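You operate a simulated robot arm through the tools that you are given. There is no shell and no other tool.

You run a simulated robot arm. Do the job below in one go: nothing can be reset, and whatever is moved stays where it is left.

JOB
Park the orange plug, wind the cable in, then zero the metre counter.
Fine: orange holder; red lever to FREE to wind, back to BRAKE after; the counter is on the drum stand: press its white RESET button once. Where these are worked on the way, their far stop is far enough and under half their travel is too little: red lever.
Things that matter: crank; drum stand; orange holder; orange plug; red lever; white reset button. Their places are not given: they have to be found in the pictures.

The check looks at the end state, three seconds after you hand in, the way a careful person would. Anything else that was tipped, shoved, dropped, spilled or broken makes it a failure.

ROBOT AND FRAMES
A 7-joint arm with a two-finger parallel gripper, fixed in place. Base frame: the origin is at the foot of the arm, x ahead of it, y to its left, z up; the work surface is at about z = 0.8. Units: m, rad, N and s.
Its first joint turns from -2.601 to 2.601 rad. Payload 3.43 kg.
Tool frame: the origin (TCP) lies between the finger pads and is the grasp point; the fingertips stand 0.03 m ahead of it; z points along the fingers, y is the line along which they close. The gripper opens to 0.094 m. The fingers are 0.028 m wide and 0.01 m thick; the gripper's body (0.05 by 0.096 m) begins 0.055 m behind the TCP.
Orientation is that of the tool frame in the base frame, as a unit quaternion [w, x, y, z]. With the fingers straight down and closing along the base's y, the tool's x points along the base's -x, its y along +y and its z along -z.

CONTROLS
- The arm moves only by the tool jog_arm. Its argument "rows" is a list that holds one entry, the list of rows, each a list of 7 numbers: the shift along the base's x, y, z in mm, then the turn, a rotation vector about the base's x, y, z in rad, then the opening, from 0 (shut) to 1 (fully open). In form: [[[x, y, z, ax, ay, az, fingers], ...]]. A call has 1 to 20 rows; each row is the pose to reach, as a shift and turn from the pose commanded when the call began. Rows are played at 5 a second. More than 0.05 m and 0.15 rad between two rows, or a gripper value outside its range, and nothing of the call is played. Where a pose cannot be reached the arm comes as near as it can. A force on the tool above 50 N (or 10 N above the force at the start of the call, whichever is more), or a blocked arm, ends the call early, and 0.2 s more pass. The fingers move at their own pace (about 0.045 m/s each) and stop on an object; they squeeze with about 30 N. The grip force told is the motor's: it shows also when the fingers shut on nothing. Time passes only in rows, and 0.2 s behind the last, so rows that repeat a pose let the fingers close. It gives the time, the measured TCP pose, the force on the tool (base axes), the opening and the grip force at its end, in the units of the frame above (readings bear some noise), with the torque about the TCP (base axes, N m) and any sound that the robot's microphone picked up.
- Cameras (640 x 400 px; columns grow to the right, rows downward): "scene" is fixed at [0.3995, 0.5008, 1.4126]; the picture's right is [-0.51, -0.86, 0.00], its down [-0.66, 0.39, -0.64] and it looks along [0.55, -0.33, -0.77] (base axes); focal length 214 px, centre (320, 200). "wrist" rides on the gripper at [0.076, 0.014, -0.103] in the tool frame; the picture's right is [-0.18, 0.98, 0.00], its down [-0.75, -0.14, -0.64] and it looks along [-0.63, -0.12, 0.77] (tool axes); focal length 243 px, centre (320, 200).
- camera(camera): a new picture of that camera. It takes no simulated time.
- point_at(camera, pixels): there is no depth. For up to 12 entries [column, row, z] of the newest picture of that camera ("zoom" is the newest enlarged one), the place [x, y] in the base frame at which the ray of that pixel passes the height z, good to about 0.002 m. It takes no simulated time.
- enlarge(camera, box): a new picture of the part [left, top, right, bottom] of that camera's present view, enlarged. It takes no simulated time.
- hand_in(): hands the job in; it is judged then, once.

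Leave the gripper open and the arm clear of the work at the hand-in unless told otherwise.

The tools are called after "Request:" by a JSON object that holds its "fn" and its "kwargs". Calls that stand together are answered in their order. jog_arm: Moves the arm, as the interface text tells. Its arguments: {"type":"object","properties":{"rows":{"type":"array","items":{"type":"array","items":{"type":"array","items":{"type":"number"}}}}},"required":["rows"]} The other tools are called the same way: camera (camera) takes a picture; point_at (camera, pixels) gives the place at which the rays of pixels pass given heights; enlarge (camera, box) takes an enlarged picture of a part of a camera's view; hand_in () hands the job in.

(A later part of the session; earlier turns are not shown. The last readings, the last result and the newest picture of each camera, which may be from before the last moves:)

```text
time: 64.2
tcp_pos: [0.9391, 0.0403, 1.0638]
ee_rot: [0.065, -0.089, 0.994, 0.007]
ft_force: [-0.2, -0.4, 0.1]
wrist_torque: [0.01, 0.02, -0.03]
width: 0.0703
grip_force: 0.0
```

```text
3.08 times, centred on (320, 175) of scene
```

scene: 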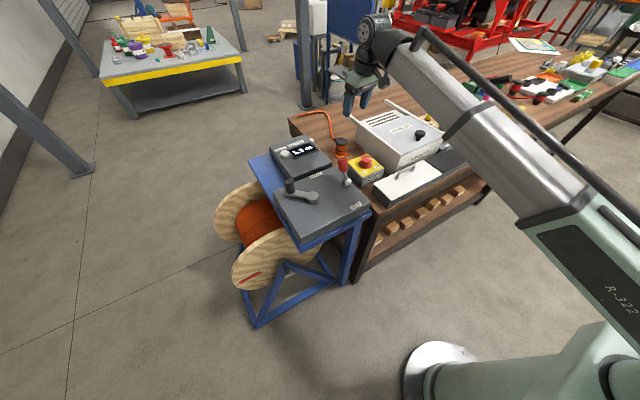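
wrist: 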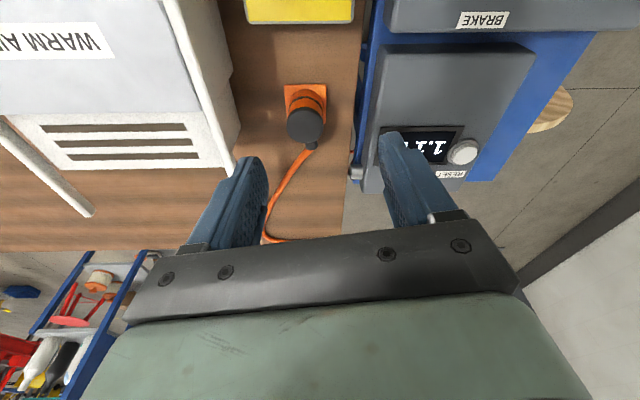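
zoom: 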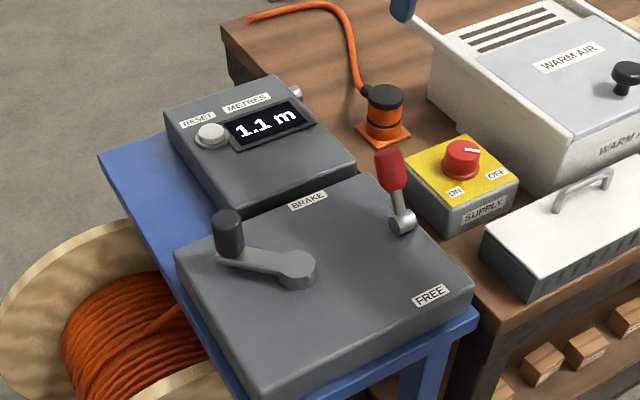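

The plug is parked. Next the lever and crank: I take out the tilt, then move to about (0.86,-0.02,1.06) with the hand turned to look toward +y at the stand.

Request:
{"fn": "jog_arm", "kwargs": {"rows": [[[0, 0, 0, -0.004, 0.02, 0, 0.75], [0, 0, 0, -0.01, 0.06, 0, 0.75], [0, 0, 0, -0.017, 0.1, 0, 0.75], [0, 0, 0, -0.021, 0.118, 0, 0.75], [0, 0, 0, -0.021, 0.118, 0, 0.75]]]}}

Request:
{"fn": "jog_arm", "kwargs": {"rows": [[[-2, -2, 0, 0, 0, 0.03, 0.75], [-6, -5, 0, 0, 0, 0.12, 0.75], [-12, -10, 0, 0, 0, 0.23, 0.75], [-18, -15, 0, 0, 0, 0.34, 0.75], [-25, -20, 0, 0, 0, 0.45, 0.75], [-32, -25, 0, 0, 0, 0.56, 0.75], [-39, -30, 0, 0, 0, 0.67, 0.75], [-46, -35, 0, 0, 0, 0.78, 0.75], [-53, -40, 0, 0, 0, 0.89, 0.75], [-60, -45, 0, 0, 0, 1.0, 0.75], [-67, -50, 0, 0, 0, 1.11, 0.75], [-74, -55, 0, 0, 0, 1.22, 0.75], [-78, -58, 0, 0, 0, 1.32, 0.75], [-79, -60, 0, 0, 0, 1.39, 0.75], [-79, -60, 0, 0, 0, 1.39, 0.75]]]}}

Request:
{"fn": "camera", "kwargs": {"camera": "wrist"}}

Request:
{"fn": "camera", "kwargs": {"camera": "scene"}}

```text
time: 65.4
tcp_pos: [0.9378, 0.039, 1.0631]
ee_rot: [0.006, -0.09, 0.996, 0.0]
ft_force: [0.5, -0.2, -0.5]
wrist_torque: [0.0, 0.01, -0.01]
width: 0.0705
grip_force: 0.1
```

```text
time: 68.6
tcp_pos: [0.8602, -0.0218, 1.0622]
ee_rot: [0.004, -0.707, 0.707, 0.005]
ft_force: [0.3, -0.5, -0.2]
wrist_torque: [0.02, 0.0, 0.0]
width: 0.0706
grip_force: 0.1
```

```text
taken
```

wrist: 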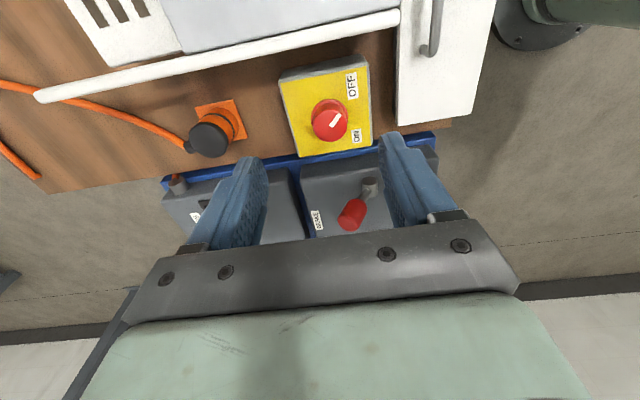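

```text
taken
```

scene: 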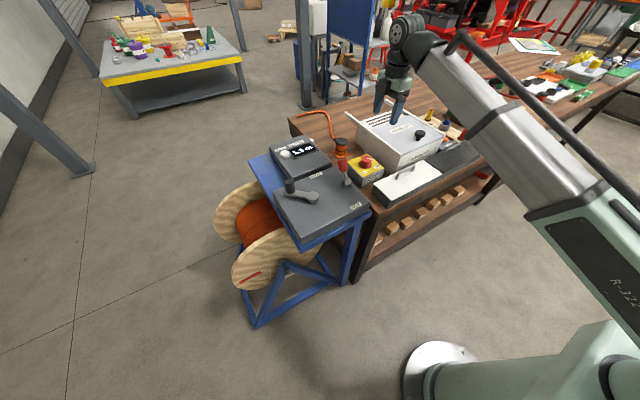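

I enlarge the lever in this view: knob near wrist (352,213), hub near (370,186).

Request:
{"fn": "enlarge", "kwargs": {"camera": "wrist", "box": [280, 140, 420, 240]}}

Request:
{"fn": "point_at", "kwargs": {"camera": "wrist", "pixels": [[352, 213, 0.88], [352, 213, 0.9], [352, 213, 0.92], [352, 213, 0.94], [370, 186, 0.84], [370, 186, 0.86], [370, 186, 0.88]]}}

Request:
{"fn": "point_at", "kwargs": {"camera": "scene", "pixels": [[342.6, 165.5, 0.88], [342.6, 165.5, 0.9], [342.6, 165.5, 0.92], [342.6, 165.5, 0.94], [347, 182.2, 0.84], [347, 182.2, 0.86], [347, 182.2, 0.88]]}}

```text
4.00 times, centred on (350, 190) of wrist
```

zoom: 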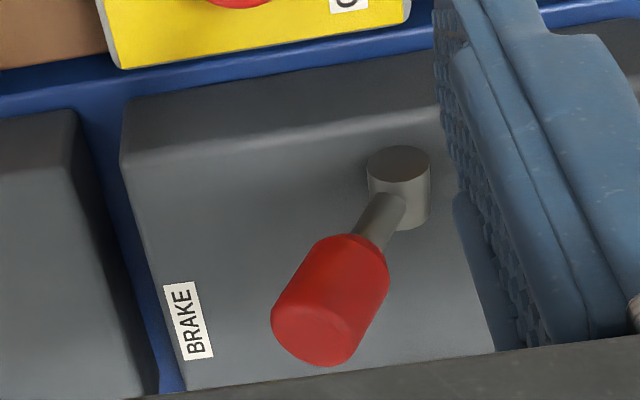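

```text
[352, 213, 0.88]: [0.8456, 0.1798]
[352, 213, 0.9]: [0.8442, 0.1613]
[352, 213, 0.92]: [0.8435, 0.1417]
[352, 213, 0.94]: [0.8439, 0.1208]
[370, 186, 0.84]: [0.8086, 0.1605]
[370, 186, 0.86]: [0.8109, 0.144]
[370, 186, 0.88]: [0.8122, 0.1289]
```

```text
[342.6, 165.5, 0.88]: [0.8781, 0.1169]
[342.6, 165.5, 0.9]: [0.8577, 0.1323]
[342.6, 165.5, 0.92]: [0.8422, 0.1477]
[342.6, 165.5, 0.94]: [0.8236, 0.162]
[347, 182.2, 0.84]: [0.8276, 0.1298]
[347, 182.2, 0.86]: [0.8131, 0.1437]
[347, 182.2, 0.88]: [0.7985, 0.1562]
```

Hub at (0.812,0.144,0.86); knob centre (0.844,0.145,0.917), leaning 30° to +x (BRAKE). I'll push the knob toward -x (FREE) with shut fingers from its +x side: first go to (0.90,0.145), then down to z=0.925.

Request:
{"fn": "jog_arm", "kwargs": {"rows": [[[3, 10, 0, 0, 0, 0, 0.5], [9, 35, 0, 0, 0, 0, 0.2], [16, 65, 0, 0, 0, 0, 0], [24, 97, 0, 0, 0, 0, 0], [32, 130, 0, 0, 0, 0, 0], [38, 155, 0, 0, 0, 0, 0], [40, 166, -5, 0, 0, 0, 0], [40, 167, -25, 0, 0, 0, 0], [40, 167, -55, 0, 0, 0, 0], [40, 167, -85, 0, 0, 0, 0], [40, 167, -112, 0, 0, 0, 0], [40, 167, -130, 0, 0, 0, 0], [40, 167, -137, 0, 0, 0, 0], [40, 167, -137, 0, 0, 0, 0]]]}}

Request:
{"fn": "camera", "kwargs": {"camera": "wrist"}}

Request:
{"fn": "enlarge", "kwargs": {"camera": "scene", "box": [290, 120, 400, 200]}}

```text
time: 71.6
tcp_pos: [0.8998, 0.1464, 0.9256]
ee_rot: [0.005, -0.707, 0.707, 0.005]
ft_force: [-1.1, -0.3, 0.4]
wrist_torque: [0.0, 0.01, -0.03]
width: 0.0001
grip_force: 30.1
```

```text
taken
```

wrist: 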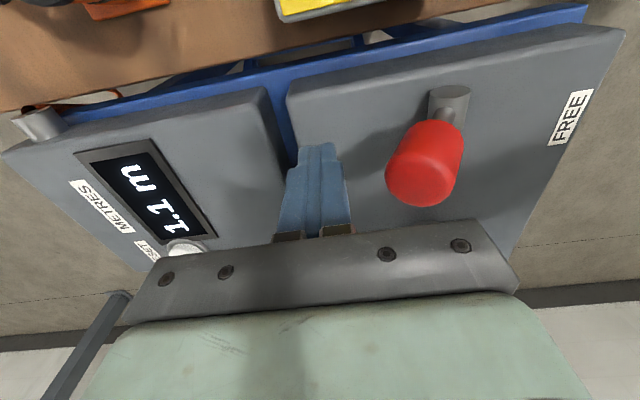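

```text
5.00 times, centred on (345, 160) of scene
```

zoom: 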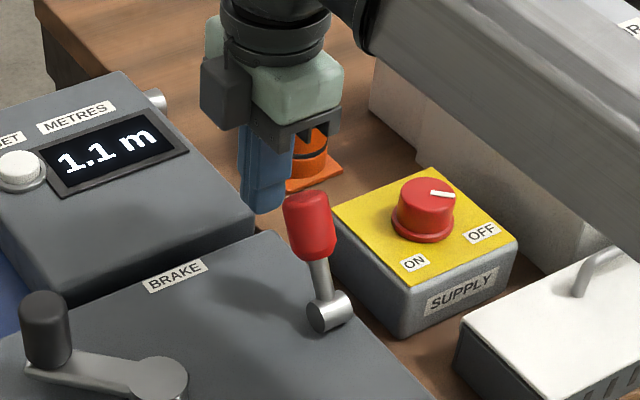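

The shut fingers stand on the knob's +x side. I push toward -x in small steps, watching the force.

Request:
{"fn": "jog_arm", "kwargs": {"rows": [[[-5, 0, 0, 0, 0, 0, 0], [-14, 0, 0, 0, 0, 0, 0], [-22, 0, 0, 0, 0, 0, 0], [-30, 0, 0, 0, 0, 0, 0], [-37, 0, 0, 0, 0, 0, 0], [-44, 0, 0, 0, 0, 0, 0], [-51, 0, 0, 0, 0, 0, 0], [-58, 0, 0, 0, 0, 0, 0], [-65, 0, 0, 0, 0, 0, 0], [-71, 0, 0, 0, 0, 0, 0], [-76, 0, 0, 0, 0, 0, 0], [-76, 0, 0, 0, 0, 0, 0]]]}}

Request:
{"fn": "camera", "kwargs": {"camera": "wrist"}}

Request:
{"fn": "enlarge", "kwargs": {"camera": "scene", "box": [290, 120, 400, 200]}}

```text
time: 74.2
tcp_pos: [0.8249, 0.1474, 0.9241]
ee_rot: [0.004, -0.707, 0.708, 0.004]
ft_force: [0.9, -0.4, 0.1]
wrist_torque: [-0.02, 0.02, -0.05]
width: 0.0001
grip_force: 30.0
```

```text
taken
```

wrist: 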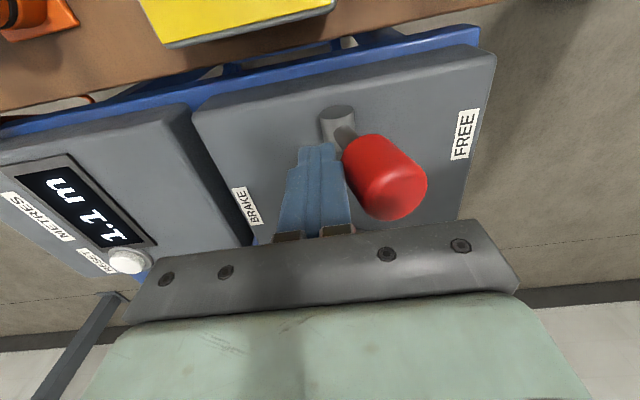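

```text
5.00 times, centred on (345, 160) of scene
```

zoom: 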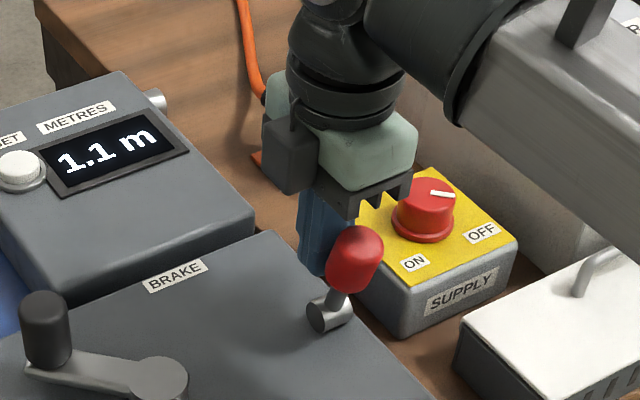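

The lever has swung past upright toward FREE. I push on until the stop is felt.

Request:
{"fn": "jog_arm", "kwargs": {"rows": [[[-4, 0, 0, 0, 0, 0, 0], [-8, 0, 0, 0, 0, 0, 0], [-12, 0, 0, 0, 0, 0, 0], [-16, 0, 0, 0, 0, 0, 0], [-20, 0, 0, 0, 0, 0, 0], [-20, 0, 0, 0, 0, 0, 0]]]}}

Request:
{"fn": "camera", "kwargs": {"camera": "wrist"}}

Request:
{"fn": "enlarge", "kwargs": {"camera": "scene", "box": [290, 120, 400, 200]}}

```text
time: 75.6
tcp_pos: [0.8069, 0.1469, 0.9255]
ee_rot: [0.006, -0.707, 0.707, 0.003]
ft_force: [27.9, -2.6, 2.7]
wrist_torque: [-0.09, -0.6, 0.09]
width: 0.0001
grip_force: 29.9
```

```text
taken
```

wrist: 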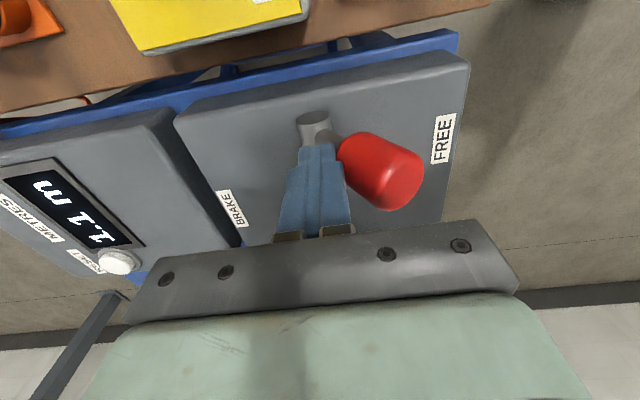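

```text
5.00 times, centred on (345, 160) of scene
```

zoom: 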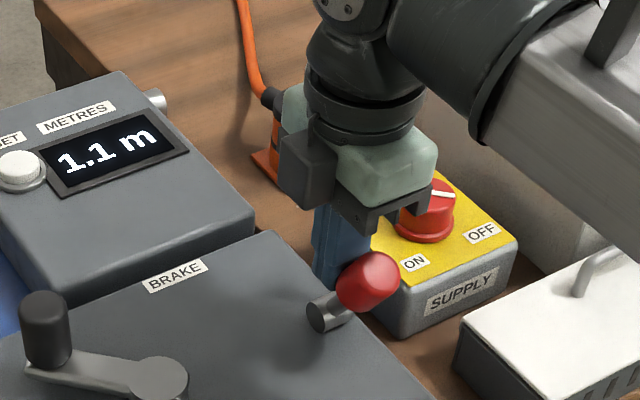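

27.9 N: the lever is at its FREE stop. I back off toward +x, rise, and look at the crank next.

Request:
{"fn": "jog_arm", "kwargs": {"rows": [[[5, 0, 0, 0, 0, 0, 0], [15, 0, 0, 0, 0, 0, 0], [25, 0, 5, 0, 0, 0, 0], [35, 0, 20, 0, 0, 0, 0], [45, 0, 45, 0, 0, 0, 0], [50, 0, 75, 0, 0, 0, 0], [52, 0, 105, 0, 0, 0, 0], [52, 0, 125, 0, 0, 0, 0], [52, 0, 130, 0, 0, 0, 0]]]}}

Request:
{"fn": "camera", "kwargs": {"camera": "wrist"}}

Request:
{"fn": "enlarge", "kwargs": {"camera": "scene", "box": [260, 130, 380, 230]}}

```text
time: 77.6
tcp_pos: [0.8535, 0.1467, 1.0551]
ee_rot: [0.004, -0.707, 0.707, 0.005]
ft_force: [0.3, 0.7, 0.5]
wrist_torque: [0.01, 0.02, 0.01]
width: 0.0
grip_force: 29.8
```

```text
taken
```

wrist: 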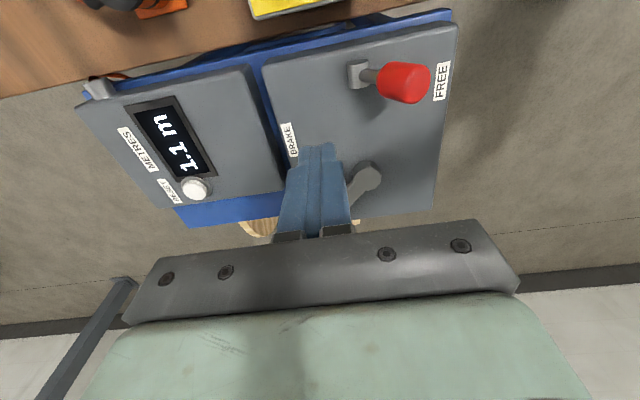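

```text
4.00 times, centred on (320, 180) of scene
```

zoom: 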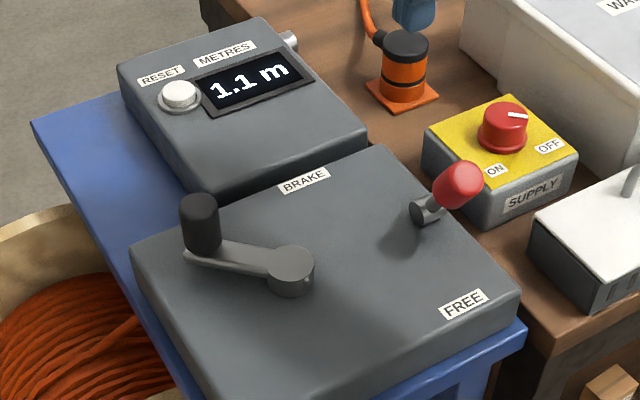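

The lever stays at FREE. I shift +y for a clear view of the crank, opening the fingers.

Request:
{"fn": "jog_arm", "kwargs": {"rows": [[[0, 5, 0, 0, 0, 0, 0.3], [0, 20, 0, 0, 0, 0, 0.7], [0, 45, 0, 0, 0, 0, 1], [0, 75, 0, 0, 0, 0, 1], [0, 100, 0, 0, 0, 0, 1], [0, 110, 0, 0, 0, 0, 1], [0, 110, 0, 0, 0, 0, 1]]]}}

Request:
{"fn": "camera", "kwargs": {"camera": "wrist"}}

Request:
{"fn": "enlarge", "kwargs": {"camera": "wrist", "box": [230, 60, 470, 210]}}

```text
time: 79.2
tcp_pos: [0.8565, 0.2566, 1.0559]
ee_rot: [0.005, -0.706, 0.708, 0.005]
ft_force: [-0.4, -0.7, 0.4]
wrist_torque: [-0.01, -0.03, 0.03]
width: 0.0939
grip_force: 0.1
```

```text
taken
```

wrist: 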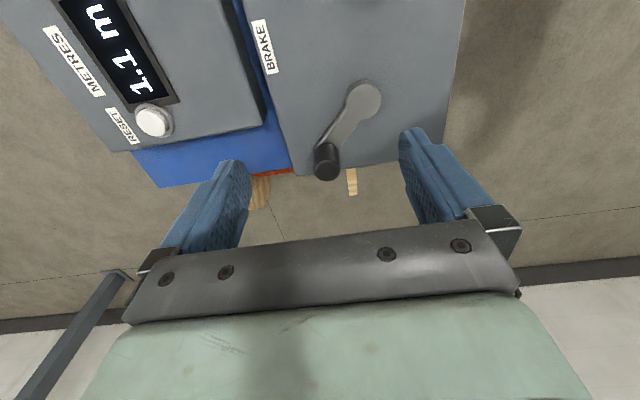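

```text
2.67 times, centred on (350, 135) of wrist
```

zoom: 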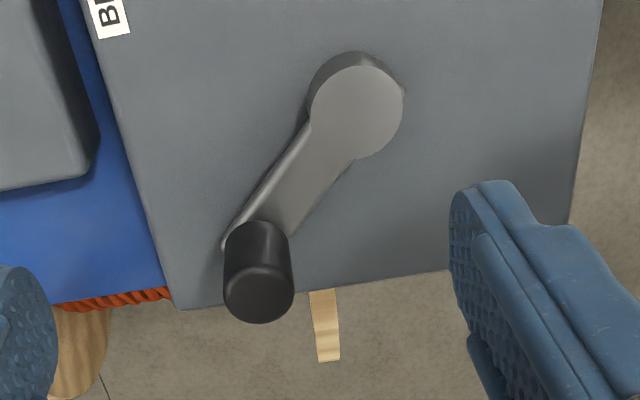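

I triangulate hub top (wrist (363.9,101.3), scene (313,195.7)) and knob top (wrist (326.8,169.8), scene (289.7,180.5)).

Request:
{"fn": "point_at", "kwargs": {"camera": "wrist", "pixels": [[363.9, 101.3, 0.86], [363.9, 101.3, 0.87], [363.9, 101.3, 0.88], [326.8, 169.8, 0.88], [326.8, 169.8, 0.9], [326.8, 169.8, 0.92]]}}

Request:
{"fn": "point_at", "kwargs": {"camera": "scene", "pixels": [[313, 195.2, 0.86], [313, 195.2, 0.87], [313, 195.2, 0.88], [289.7, 180.5, 0.88], [289.7, 180.5, 0.9], [289.7, 180.5, 0.92]]}}

```text
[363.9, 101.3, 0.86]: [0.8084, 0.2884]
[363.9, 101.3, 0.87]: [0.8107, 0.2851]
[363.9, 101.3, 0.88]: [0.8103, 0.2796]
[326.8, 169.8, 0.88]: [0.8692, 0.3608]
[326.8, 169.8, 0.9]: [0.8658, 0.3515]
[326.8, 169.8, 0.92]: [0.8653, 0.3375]
```

```text
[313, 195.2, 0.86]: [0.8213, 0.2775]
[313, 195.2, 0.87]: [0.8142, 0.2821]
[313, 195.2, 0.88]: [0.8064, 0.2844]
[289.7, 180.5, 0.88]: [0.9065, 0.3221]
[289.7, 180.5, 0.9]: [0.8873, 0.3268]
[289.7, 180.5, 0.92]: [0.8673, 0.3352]
```

Hub (0.811,0.2835), top 0.873; knob (0.866,0.337), top 0.92; crank radius 0.077 m. I go above the knob and down to z≈0.917 with open fingers (closing along x).

Request:
{"fn": "jog_arm", "kwargs": {"rows": [[[1, 10, 0, 0, 0, 0, 0.8], [4, 35, 0, 0, 0, 0, 0.8], [8, 62, -10, 0, 0, 0, 0.8], [9.5, 78, -30, 0, 0, 0, 0.8], [9.5, 80, -55, 0, 0, 0, 0.8], [9.5, 80, -80, 0, 0, 0, 0.8], [9.5, 80, -95, 0, 0, 0, 0.8], [9.5, 80, -95, 0, 0, 0, 0.8]]]}}

Request:
{"fn": "camera", "kwargs": {"camera": "wrist"}}

Request:
{"fn": "enlarge", "kwargs": {"camera": "scene", "box": [250, 120, 370, 220]}}

```text
time: 81.0
tcp_pos: [0.8658, 0.3372, 0.9614]
ee_rot: [-0.004, 0.707, -0.707, -0.004]
ft_force: [1.0, 0.6, -0.2]
wrist_torque: [-0.03, 0.01, -0.04]
width: 0.0753
grip_force: 0.1
```

```text
taken
```

wrist: 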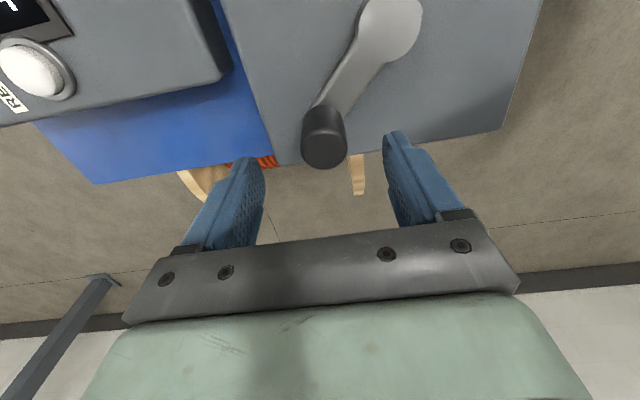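

```text
4.00 times, centred on (310, 170) of scene
```

zoom: 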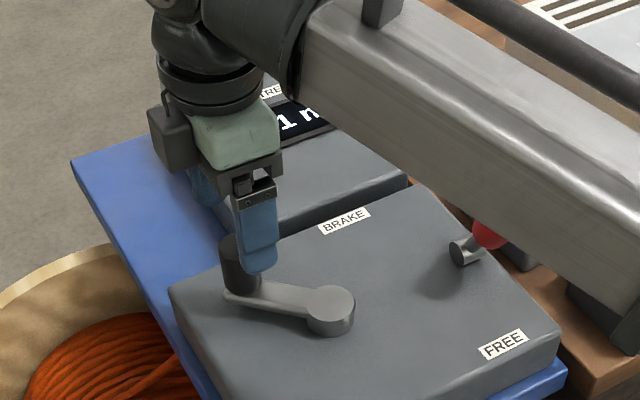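

Knob lies centred between the fingers. I lower to z≈0.917 and close on it.

Request:
{"fn": "jog_arm", "kwargs": {"rows": [[[0, 0, -5, 0, 0, 0, 0.8], [0, 0, -18, 0, 0, 0, 0.8], [0, 0, -32, 0, 0, 0, 0.8], [0, 0, -42, 0, 0, 0, 0.8], [0, 0, -45, 0, 0, 0, 0.8], [0, 0, -45, 0, 0, 0, 0.4], [0, 0, -45, 0, 0, 0, 0], [0, 0, -45, 0, 0, 0, 0], [0, 0, -45, 0, 0, 0, 0], [0, 0, -45, 0, 0, 0, 0]]]}}

Request:
{"fn": "camera", "kwargs": {"camera": "wrist"}}

Request:
{"fn": "enlarge", "kwargs": {"camera": "scene", "box": [250, 120, 370, 220]}}

```text
time: 83.2
tcp_pos: [0.8642, 0.3352, 0.916]
ee_rot: [0.003, -0.706, 0.708, 0.005]
ft_force: [-9.6, -8.9, -4.0]
wrist_torque: [0.51, -0.01, -0.02]
width: 0.0309
grip_force: 44.9
```

```text
taken
```

wrist: 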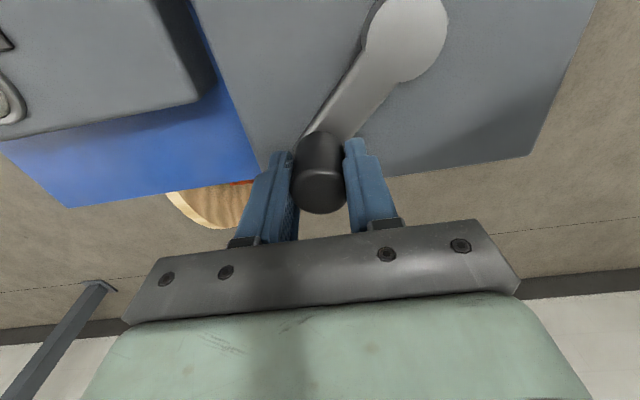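

```text
4.00 times, centred on (310, 170) of scene
```

zoom: 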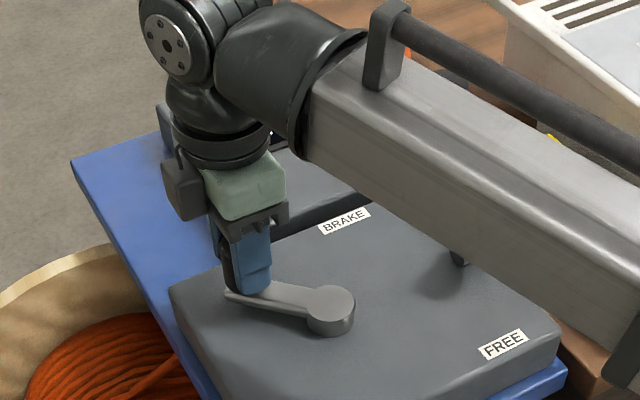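

Knob gripped (31 mm). I try a quarter turn clockwise (seen from above) and then read the counter.

Request:
{"fn": "jog_arm", "kwargs": {"rows": [[[1.5, -3, 0, 0, 0, 0, 0], [5.3, -8.4, 0, 0, 0, 0, 0], [10.6, -16.6, 0, 0, 0, 0, 0], [17.9, -34.9, 0, 0, 0, 0, 0], [20.2, -54.4, 0, 0, 0, 0, 0], [17.4, -73.8, 0, 0, 0, 0, 0], [9.6, -91.8, 0, 0, 0, 0, 0], [9.6, -91.8, 0, 0, 0, 0, 0]]]}}

Request:
{"fn": "camera", "kwargs": {"camera": "wrist"}}

Request:
{"fn": "enlarge", "kwargs": {"camera": "scene", "box": [250, 100, 370, 220]}}

```text
time: 85.0
tcp_pos: [0.8746, 0.2453, 0.9167]
ee_rot: [0.005, -0.707, 0.707, 0.005]
ft_force: [2.3, 2.1, 8.4]
wrist_torque: [-1.35, 0.63, -0.03]
width: 0.031
grip_force: 45.4
```

```text
taken
```

wrist: 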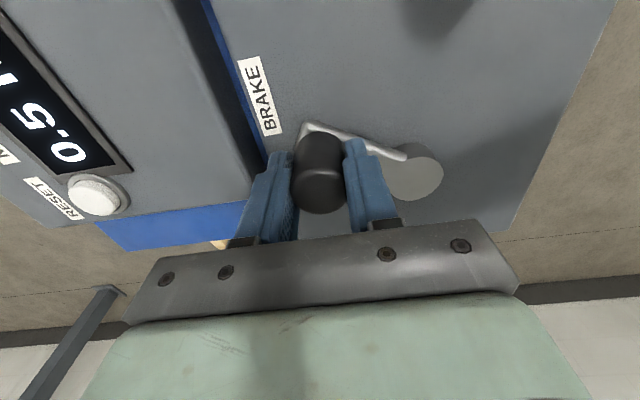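

```text
3.33 times, centred on (310, 160) of scene
```

zoom: 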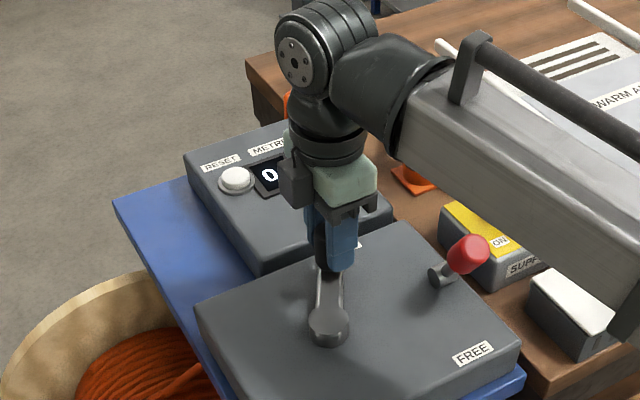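

Counter fell from 1.1 to 0.5 m: clockwise winds in. I look at the remaining cable before going further.

Request:
{"fn": "enlarge", "kwargs": {"camera": "scene", "box": [280, 90, 380, 180]}}

Request:
{"fn": "enlarge", "kwargs": {"camera": "wrist", "box": [0, 0, 320, 200]}}

```text
4.44 times, centred on (330, 135) of scene
```

zoom: 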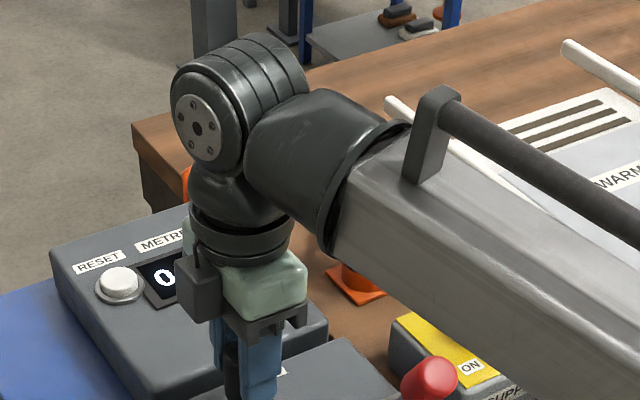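

```text
2.00 times, centred on (160, 100) of wrist
```

zoom: 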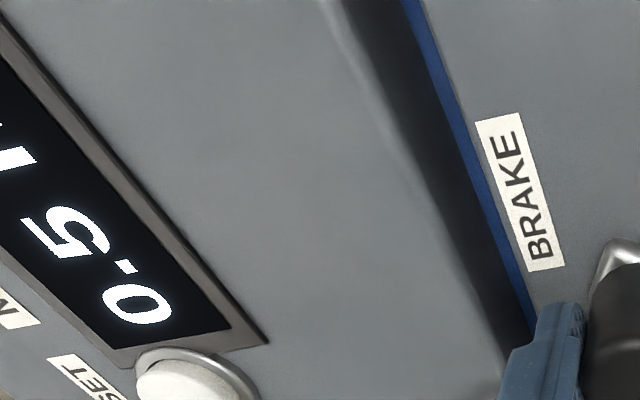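

I turn on by 15° and check counter and force.

Request:
{"fn": "jog_arm", "kwargs": {"rows": [[[-2.5, -4, 0, 0, 0, 0, 0], [-5.6, -8.1, 0, 0, 0, 0, 0], [-12.2, -15.4, 0, 0, 0, 0, 0], [-12.2, -15.4, 0, 0, 0, 0, 0]]]}}

Request:
{"fn": "camera", "kwargs": {"camera": "wrist"}}

Request:
{"fn": "enlarge", "kwargs": {"camera": "scene", "box": [280, 90, 380, 180]}}

```text
time: 86.0
tcp_pos: [0.8609, 0.229, 0.9165]
ee_rot: [-0.004, 0.707, -0.707, -0.005]
ft_force: [-4.8, 2.0, 5.3]
wrist_torque: [-0.56, 0.13, 0.0]
width: 0.0311
grip_force: 45.0
```

```text
taken
```

wrist: 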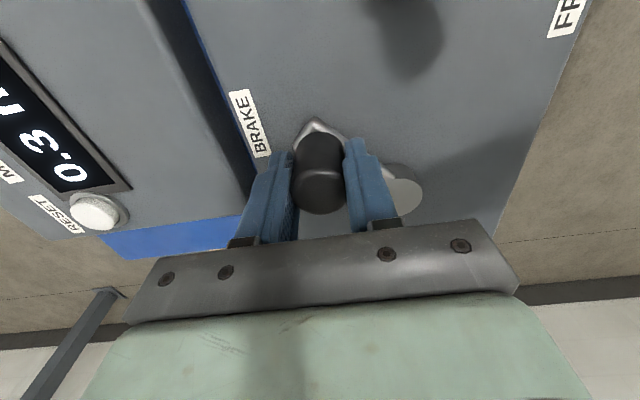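

```text
4.44 times, centred on (330, 135) of scene
```

zoom: 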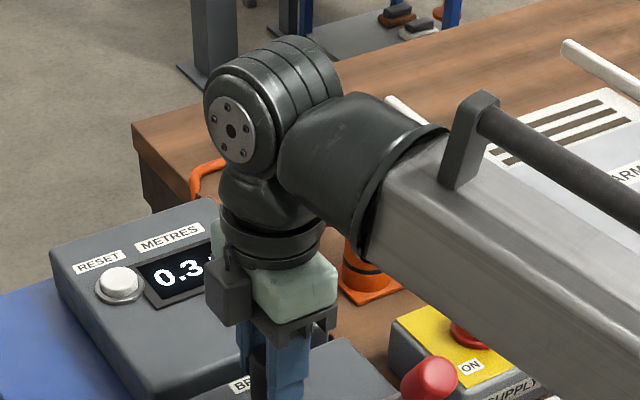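

Counter 0.3 m; the cable loop has become small. I turn another 10°.

Request:
{"fn": "jog_arm", "kwargs": {"rows": [[[-2.5, -2.3, 0, 0, 0, 0, 0], [-6, -5.3, 0, 0, 0, 0, 0], [-10.1, -8.3, 0, 0, 0, 0, 0], [-10.1, -8.3, 0, 0, 0, 0, 0]]]}}

Request:
{"fn": "camera", "kwargs": {"camera": "wrist"}}

Request:
{"fn": "enlarge", "kwargs": {"camera": "scene", "box": [280, 90, 380, 180]}}

```text
time: 87.0
tcp_pos: [0.8508, 0.2214, 0.9157]
ee_rot: [0.003, -0.707, 0.707, 0.005]
ft_force: [-6.4, 6.9, 0.6]
wrist_torque: [0.66, 0.0, 0.01]
width: 0.0312
grip_force: 44.9
```

```text
taken
```

wrist: 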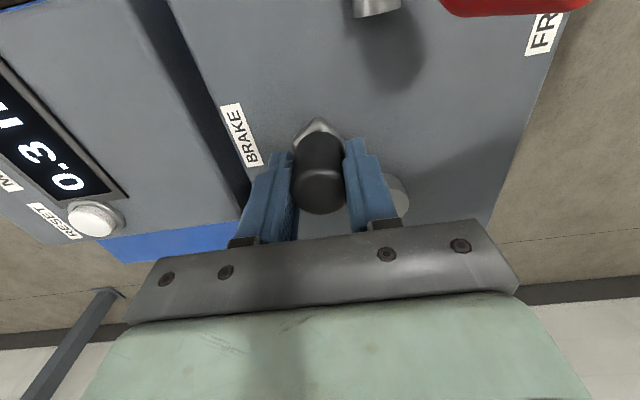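

```text
4.44 times, centred on (330, 135) of scene
```

zoom: 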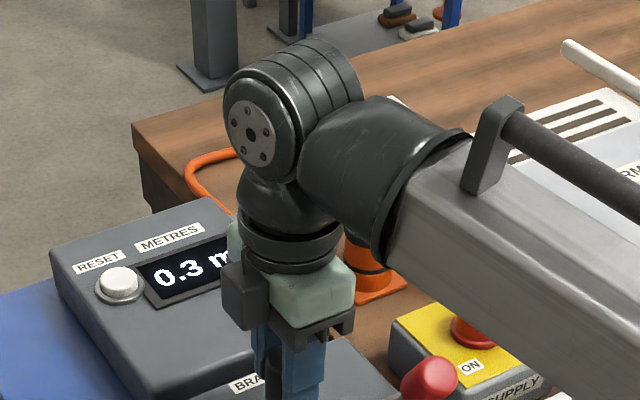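

Still reads 0.3. I go on another 15°, watching the force.

Request:
{"fn": "jog_arm", "kwargs": {"rows": [[[-4, -2.7, 0, 0, 0, 0, 0], [-8.5, -5, 0, 0, 0, 0, 0], [-13, -7.2, 0, 0, 0, 0, 0], [-17.6, -8.8, 0, 0, 0, 0, 0], [-17.6, -8.8, 0, 0, 0, 0, 0]]]}}

Request:
{"fn": "camera", "kwargs": {"camera": "wrist"}}

Request:
{"fn": "enlarge", "kwargs": {"camera": "scene", "box": [280, 90, 380, 180]}}

```text
time: 88.2
tcp_pos: [0.8347, 0.2128, 0.9168]
ee_rot: [0.004, -0.707, 0.707, 0.005]
ft_force: [-5.1, 10.3, 5.6]
wrist_torque: [0.68, 0.23, -0.01]
width: 0.0312
grip_force: 44.9
```

```text
taken
```

wrist: 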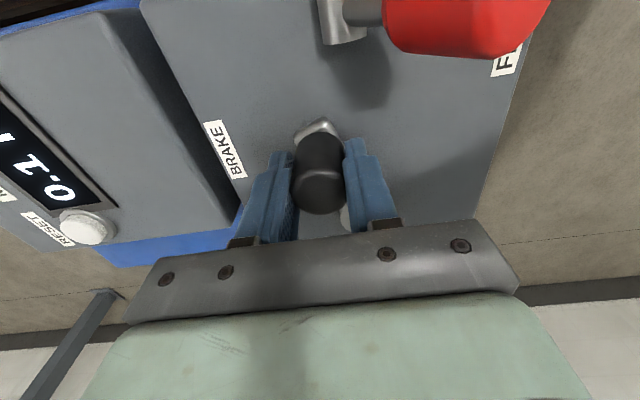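

```text
4.44 times, centred on (330, 135) of scene
```

zoom: 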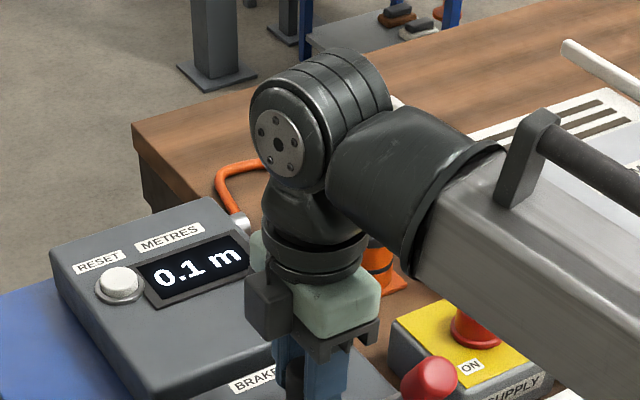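

0.1 m now, with a little slack loop left. Another 10°.

Request:
{"fn": "jog_arm", "kwargs": {"rows": [[[-3, -1, 0, 0, 0, 0, 0], [-8, -2.2, 0, 0, 0, 0, 0], [-12.7, -3.2, 0, 0, 0, 0, 0], [-12.7, -3.2, 0, 0, 0, 0, 0]]]}}

Request:
{"fn": "camera", "kwargs": {"camera": "wrist"}}

Request:
{"fn": "enlarge", "kwargs": {"camera": "scene", "box": [280, 90, 380, 180]}}

```text
time: 89.2
tcp_pos: [0.8213, 0.2098, 0.9168]
ee_rot: [-0.004, 0.708, -0.707, -0.005]
ft_force: [-2.5, 10.9, 6.4]
wrist_torque: [0.08, 0.51, -0.04]
width: 0.0309
grip_force: 44.5
```

```text
taken
```

wrist: 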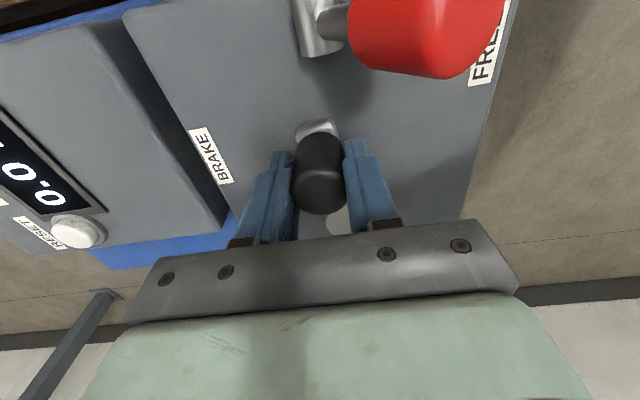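

```text
4.44 times, centred on (330, 135) of scene
```

zoom: 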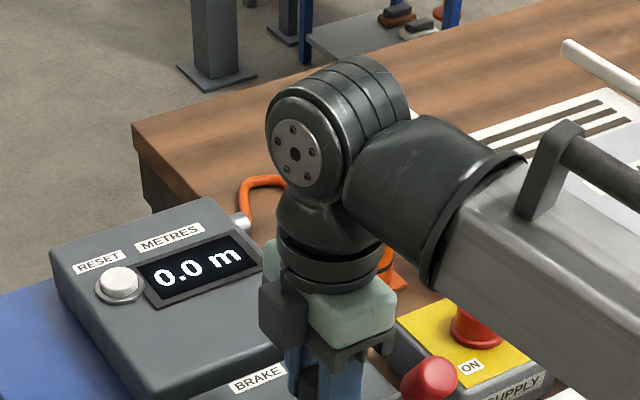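

Counter 0.0 m but a visible loop remains. I turn another 15° and see whether more comes in.

Request:
{"fn": "jog_arm", "kwargs": {"rows": [[[-4, -0.5, 0, 0, 0, 0, 0], [-9.8, -1, 0, 0, 0, 0, 0], [-15, -0.9, 0, 0, 0, 0, 0], [-19.6, -0.6, 0, 0, 0, 0, 0], [-19.6, -0.6, 0, 0, 0, 0, 0]]]}}

Request:
{"fn": "camera", "kwargs": {"camera": "wrist"}}

Request:
{"fn": "enlarge", "kwargs": {"camera": "scene", "box": [280, 90, 380, 180]}}

```text
time: 90.4
tcp_pos: [0.8014, 0.2091, 0.9159]
ee_rot: [0.004, -0.707, 0.707, 0.004]
ft_force: [-1.0, 14.0, -1.1]
wrist_torque: [0.26, -0.16, 0.01]
width: 0.0308
grip_force: 44.9
```

```text
taken
```

wrist: 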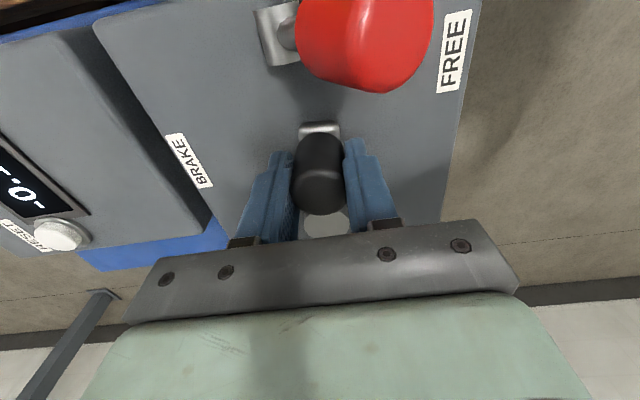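

```text
4.44 times, centred on (330, 135) of scene
```

zoom: 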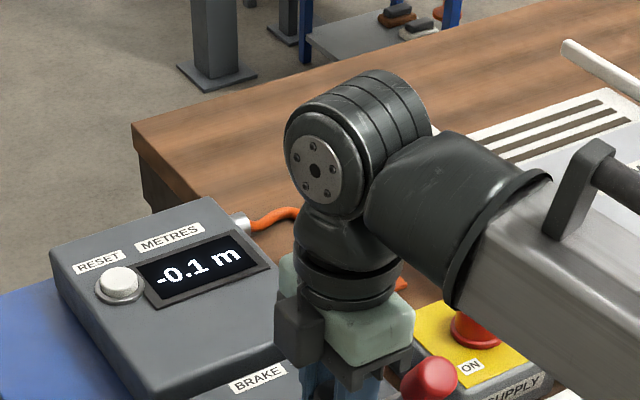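

-0.1 m, and the cable now runs short from the outlet. To judge the remaining slack I release the crank knob and rise for a clear look.

Request:
{"fn": "jog_arm", "kwargs": {"rows": [[[0, 0, 0, 0, 0, 0, 0.5], [0, 0, 0, 0, 0, 0, 0.8], [0, 0, 0, 0, 0, 0, 0.8], [0, 0, 10, 0, 0, 0, 0.8], [0, 0, 30, 0, 0, 0, 0.8], [0, 0, 60, 0, 0, 0, 0.8], [5, 5, 90, 0, 0, 0, 0.8], [15, 20, 120, 0, 0, 0, 0.8], [30, 45, 140, 0, 0, 0, 0.8], [45, 80, 150, 0, 0, 0, 0.8], [60, 120, 155, 0, 0, 0, 0.8], [75, 160, 155, 0, 0, 0, 0.8], [80, 190, 155, 0, 0, 0, 0.8], [80, 200, 155, 0, 0, 0, 0.8]]]}}

Request:
{"fn": "camera", "kwargs": {"camera": "wrist"}}

Request:
{"fn": "camera", "kwargs": {"camera": "scene"}}

Request:
{"fn": "enlarge", "kwargs": {"camera": "scene", "box": [250, 100, 400, 210]}}

```text
time: 93.4
tcp_pos: [0.8836, 0.4099, 1.0727]
ee_rot: [0.004, -0.707, 0.707, 0.004]
ft_force: [0.2, -0.3, 0.3]
wrist_torque: [0.0, -0.01, -0.02]
width: 0.0753
grip_force: 0.1
```

```text
taken
```

wrist: 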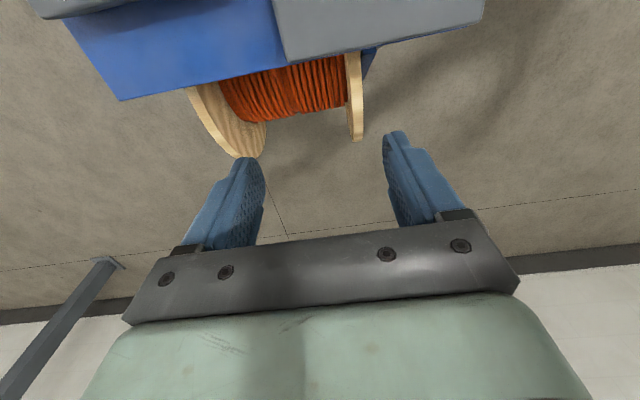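

```text
taken
```

scene: 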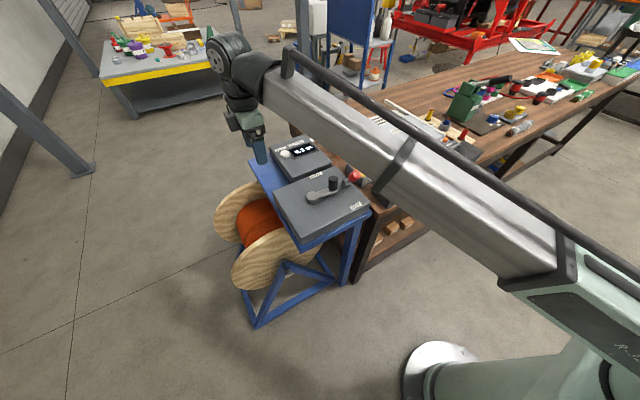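

```text
3.64 times, centred on (325, 155) of scene
```

zoom: 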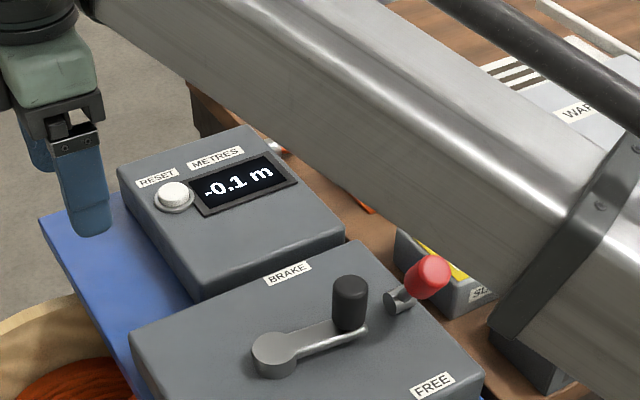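

The forearm hides the plug. I swing over to the -y side, where the wrist camera will look back at plug and cable.

Request:
{"fn": "jog_arm", "kwargs": {"rows": [[[1, -8, 0, 0, 0, 0, 0.8], [4, -30, 0, 0, 0, 0, 0.8], [9, -65, 0, 0, 0, 0, 0.8], [14, -105, 0, 0, 0, 0, 0.8], [19, -145, 0, 0, 0, 0, 0.8], [24, -185, 0, 0, 0, 0, 0.8], [29, -225, 0, 0, 0, 0, 0.8], [34, -265, 0, 0, 0, 0, 0.8], [39, -305, 0, 0, 0, 0, 0.8], [44, -345, 0, 0, 0, 0, 0.8], [49, -385, 0, 0, 0, 0, 0.8], [54, -425, 0, 0, 0, 0, 0.8], [59, -462, 0, 0, 0, 0, 0.8], [64, -490, 0, 0, 0, 0, 0.8], [66, -508, 0, 0, 0, 0, 0.8], [67, -515, 0, 0, 0, 0, 0.8]]]}}

Request:
{"fn": "camera", "kwargs": {"camera": "wrist"}}

Request:
{"fn": "camera", "kwargs": {"camera": "scene"}}

Request:
{"fn": "enlarge", "kwargs": {"camera": "scene", "box": [270, 100, 390, 200]}}

```text
time: 96.8
tcp_pos: [0.9497, -0.1055, 1.0708]
ee_rot: [-0.005, 0.707, -0.707, -0.004]
ft_force: [-0.2, -0.4, 0.9]
wrist_torque: [-0.01, -0.01, 0.0]
width: 0.075
grip_force: 0.1
```

```text
taken
```

wrist: 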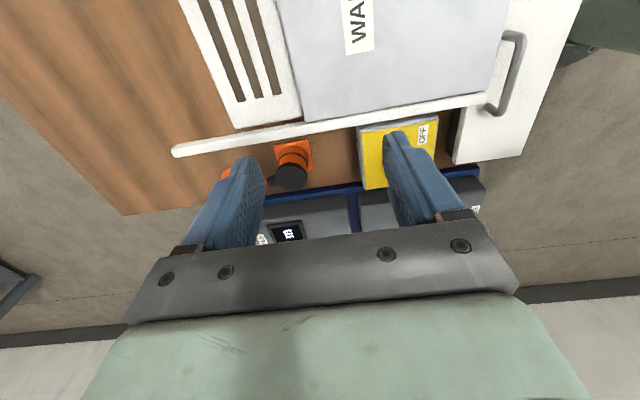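

```text
taken
```

scene: 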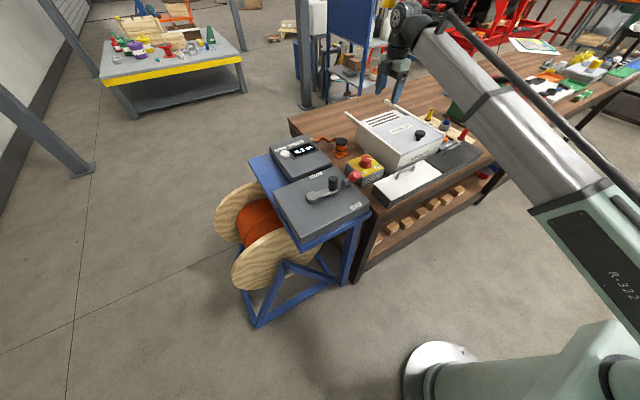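

```text
4.00 times, centred on (330, 150) of scene
```

zoom: 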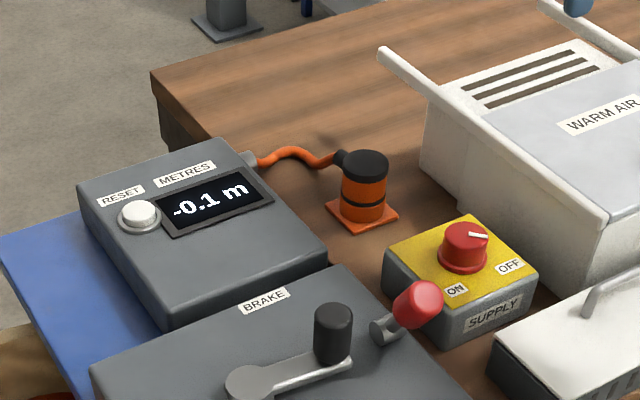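

The cable now runs almost straight from the outlet to the parked plug: wound in. Next the lever back to BRAKE: I straddle its knob (FREE position, about (0.78,0.145,0.917)) with open fingers at z=0.925.

Request:
{"fn": "jog_arm", "kwargs": {"rows": [[[-4, 8, 0, 0, 0, 0, 1], [-15, 32, -2, 0, 0, 0, 1], [-30, 65, -4, 0, 0, 0, 1], [-46, 98, -6, 0, 0, 0, 1], [-62, 132, -8, 0, 0, 0, 1], [-78, 163, -10, 0, 0, 0, 1], [-90, 190, -20, 0, 0, 0, 1], [-104, 215, -32, 0, 0, 0, 1], [-118, 236, -46, 0, 0, 0, 1], [-130, 249, -60, 0, 0, 0, 1], [-142, 250.5, -72, 0, 0, 0, 1], [-155, 250.5, -80, 0, 0, 0, 1], [-164, 250.5, -85, 0, 0, 0, 1], [-168, 250.5, -86, 0, 0, 0, 1], [-168, 250.5, -86, 0, 0, 0, 1]]]}}

Request:
{"fn": "camera", "kwargs": {"camera": "wrist"}}

Request:
{"fn": "enlarge", "kwargs": {"camera": "scene", "box": [280, 110, 400, 210]}}

```text
time: 100.0
tcp_pos: [0.7809, 0.1441, 0.9842]
ee_rot: [-0.004, 0.707, -0.707, -0.004]
ft_force: [-0.6, -0.4, -0.4]
wrist_torque: [0.02, 0.01, 0.0]
width: 0.094
grip_force: 0.1
```

```text
taken
```

wrist: 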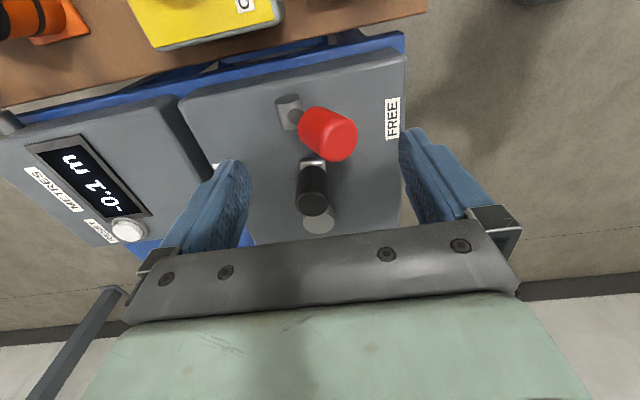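

```text
4.00 times, centred on (340, 160) of scene
```

zoom: 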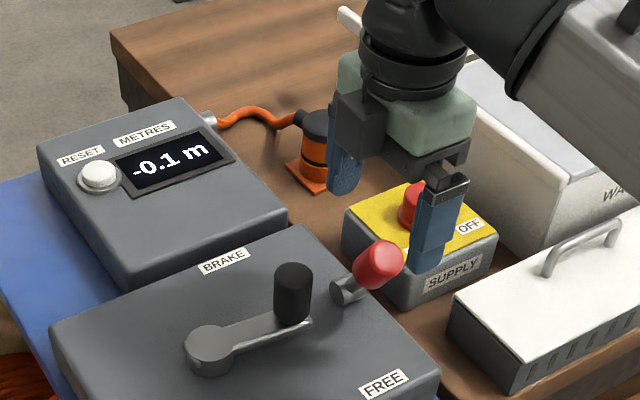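

The fingers straddle the knob in x. I lower to z≈0.925 and sweep toward +x.

Request:
{"fn": "jog_arm", "kwargs": {"rows": [[[0, 0, -5, 0, 0, 0, 1], [0, 0, -20, 0, 0, 0, 1], [0, 0, -38, 0, 0, 0, 1], [0, 0, -54, 0, 0, 0, 1], [0, 0, -60, 0, 0, 0, 1], [5, 0, -60, 0, 0, 0, 1], [13, 0, -60, 0, 0, 0, 1], [21, 0, -60, 0, 0, 0, 1], [29, 0, -60, 0, 0, 0, 1], [37, 0, -60, 0, 0, 0, 1], [45, 0, -60, 0, 0, 0, 1], [53, 0, -60, 0, 0, 0, 1], [61, 0, -60, 0, 0, 0, 1], [69, 0, -60, 0, 0, 0, 1], [76, 0, -60, 0, 0, 0, 1], [80, 0, -60, 0, 0, 0, 1], [80, 0, -60, 0, 0, 0, 1]]]}}

Request:
{"fn": "camera", "kwargs": {"camera": "wrist"}}

Request:
{"fn": "enlarge", "kwargs": {"camera": "scene", "box": [280, 110, 400, 210]}}

```text
time: 103.6
tcp_pos: [0.861, 0.1452, 0.9247]
ee_rot: [0.004, -0.707, 0.707, 0.003]
ft_force: [-0.7, 0.1, 0.5]
wrist_torque: [0.02, 0.01, 0.01]
width: 0.094
grip_force: 0.0
```

```text
taken
```

wrist: 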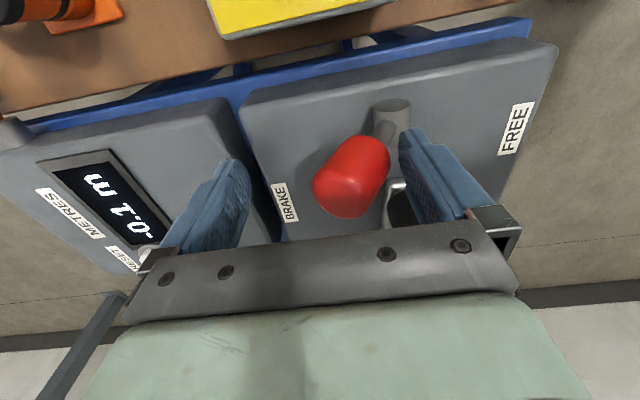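

```text
4.00 times, centred on (340, 160) of scene
```

zoom: 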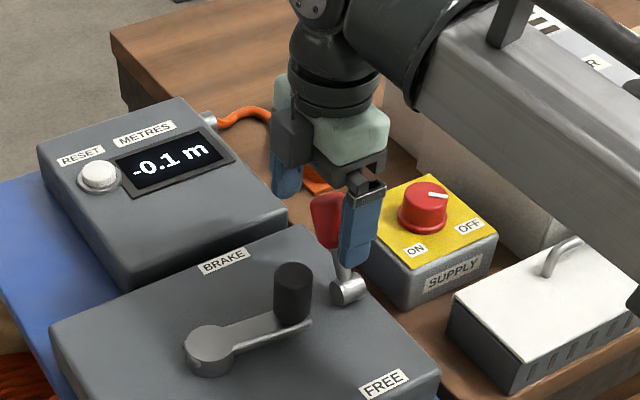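

Nearly there; I push on in small steps until the BRAKE stop is felt.

Request:
{"fn": "jog_arm", "kwargs": {"rows": [[[4, 0, 0, 0, 0, 0, 1], [8, 0, 0, 0, 0, 0, 1], [12, 0, 0, 0, 0, 0, 1], [15, 0, 0, 0, 0, 0, 1], [18, 0, 0, 0, 0, 0, 1], [18, 0, 0, 0, 0, 0, 1]]]}}

Request:
{"fn": "enlarge", "kwargs": {"camera": "scene", "box": [280, 110, 400, 210]}}

Request:
{"fn": "camera", "kwargs": {"camera": "wrist"}}

```text
time: 104.7
tcp_pos: [0.8686, 0.145, 0.9239]
ee_rot: [0.003, 0.708, -0.706, -0.012]
ft_force: [-10.0, 0.9, 7.7]
wrist_torque: [-0.01, 0.59, -0.05]
width: 0.0939
grip_force: 0.1
stopped in row 5: the force on the tool passed its limit at 54 N (the readings are from after the stop); the commanded pose is now the measured one
```

```text
4.00 times, centred on (340, 160) of scene
```

zoom: 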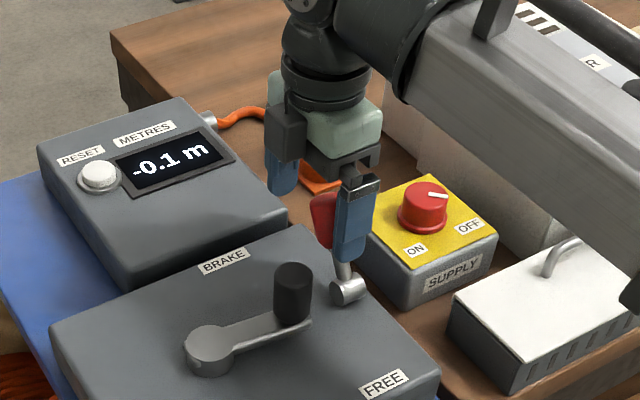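

```text
taken
```

wrist: 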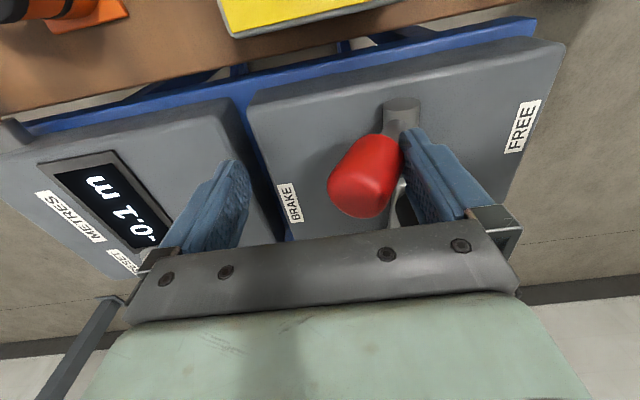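

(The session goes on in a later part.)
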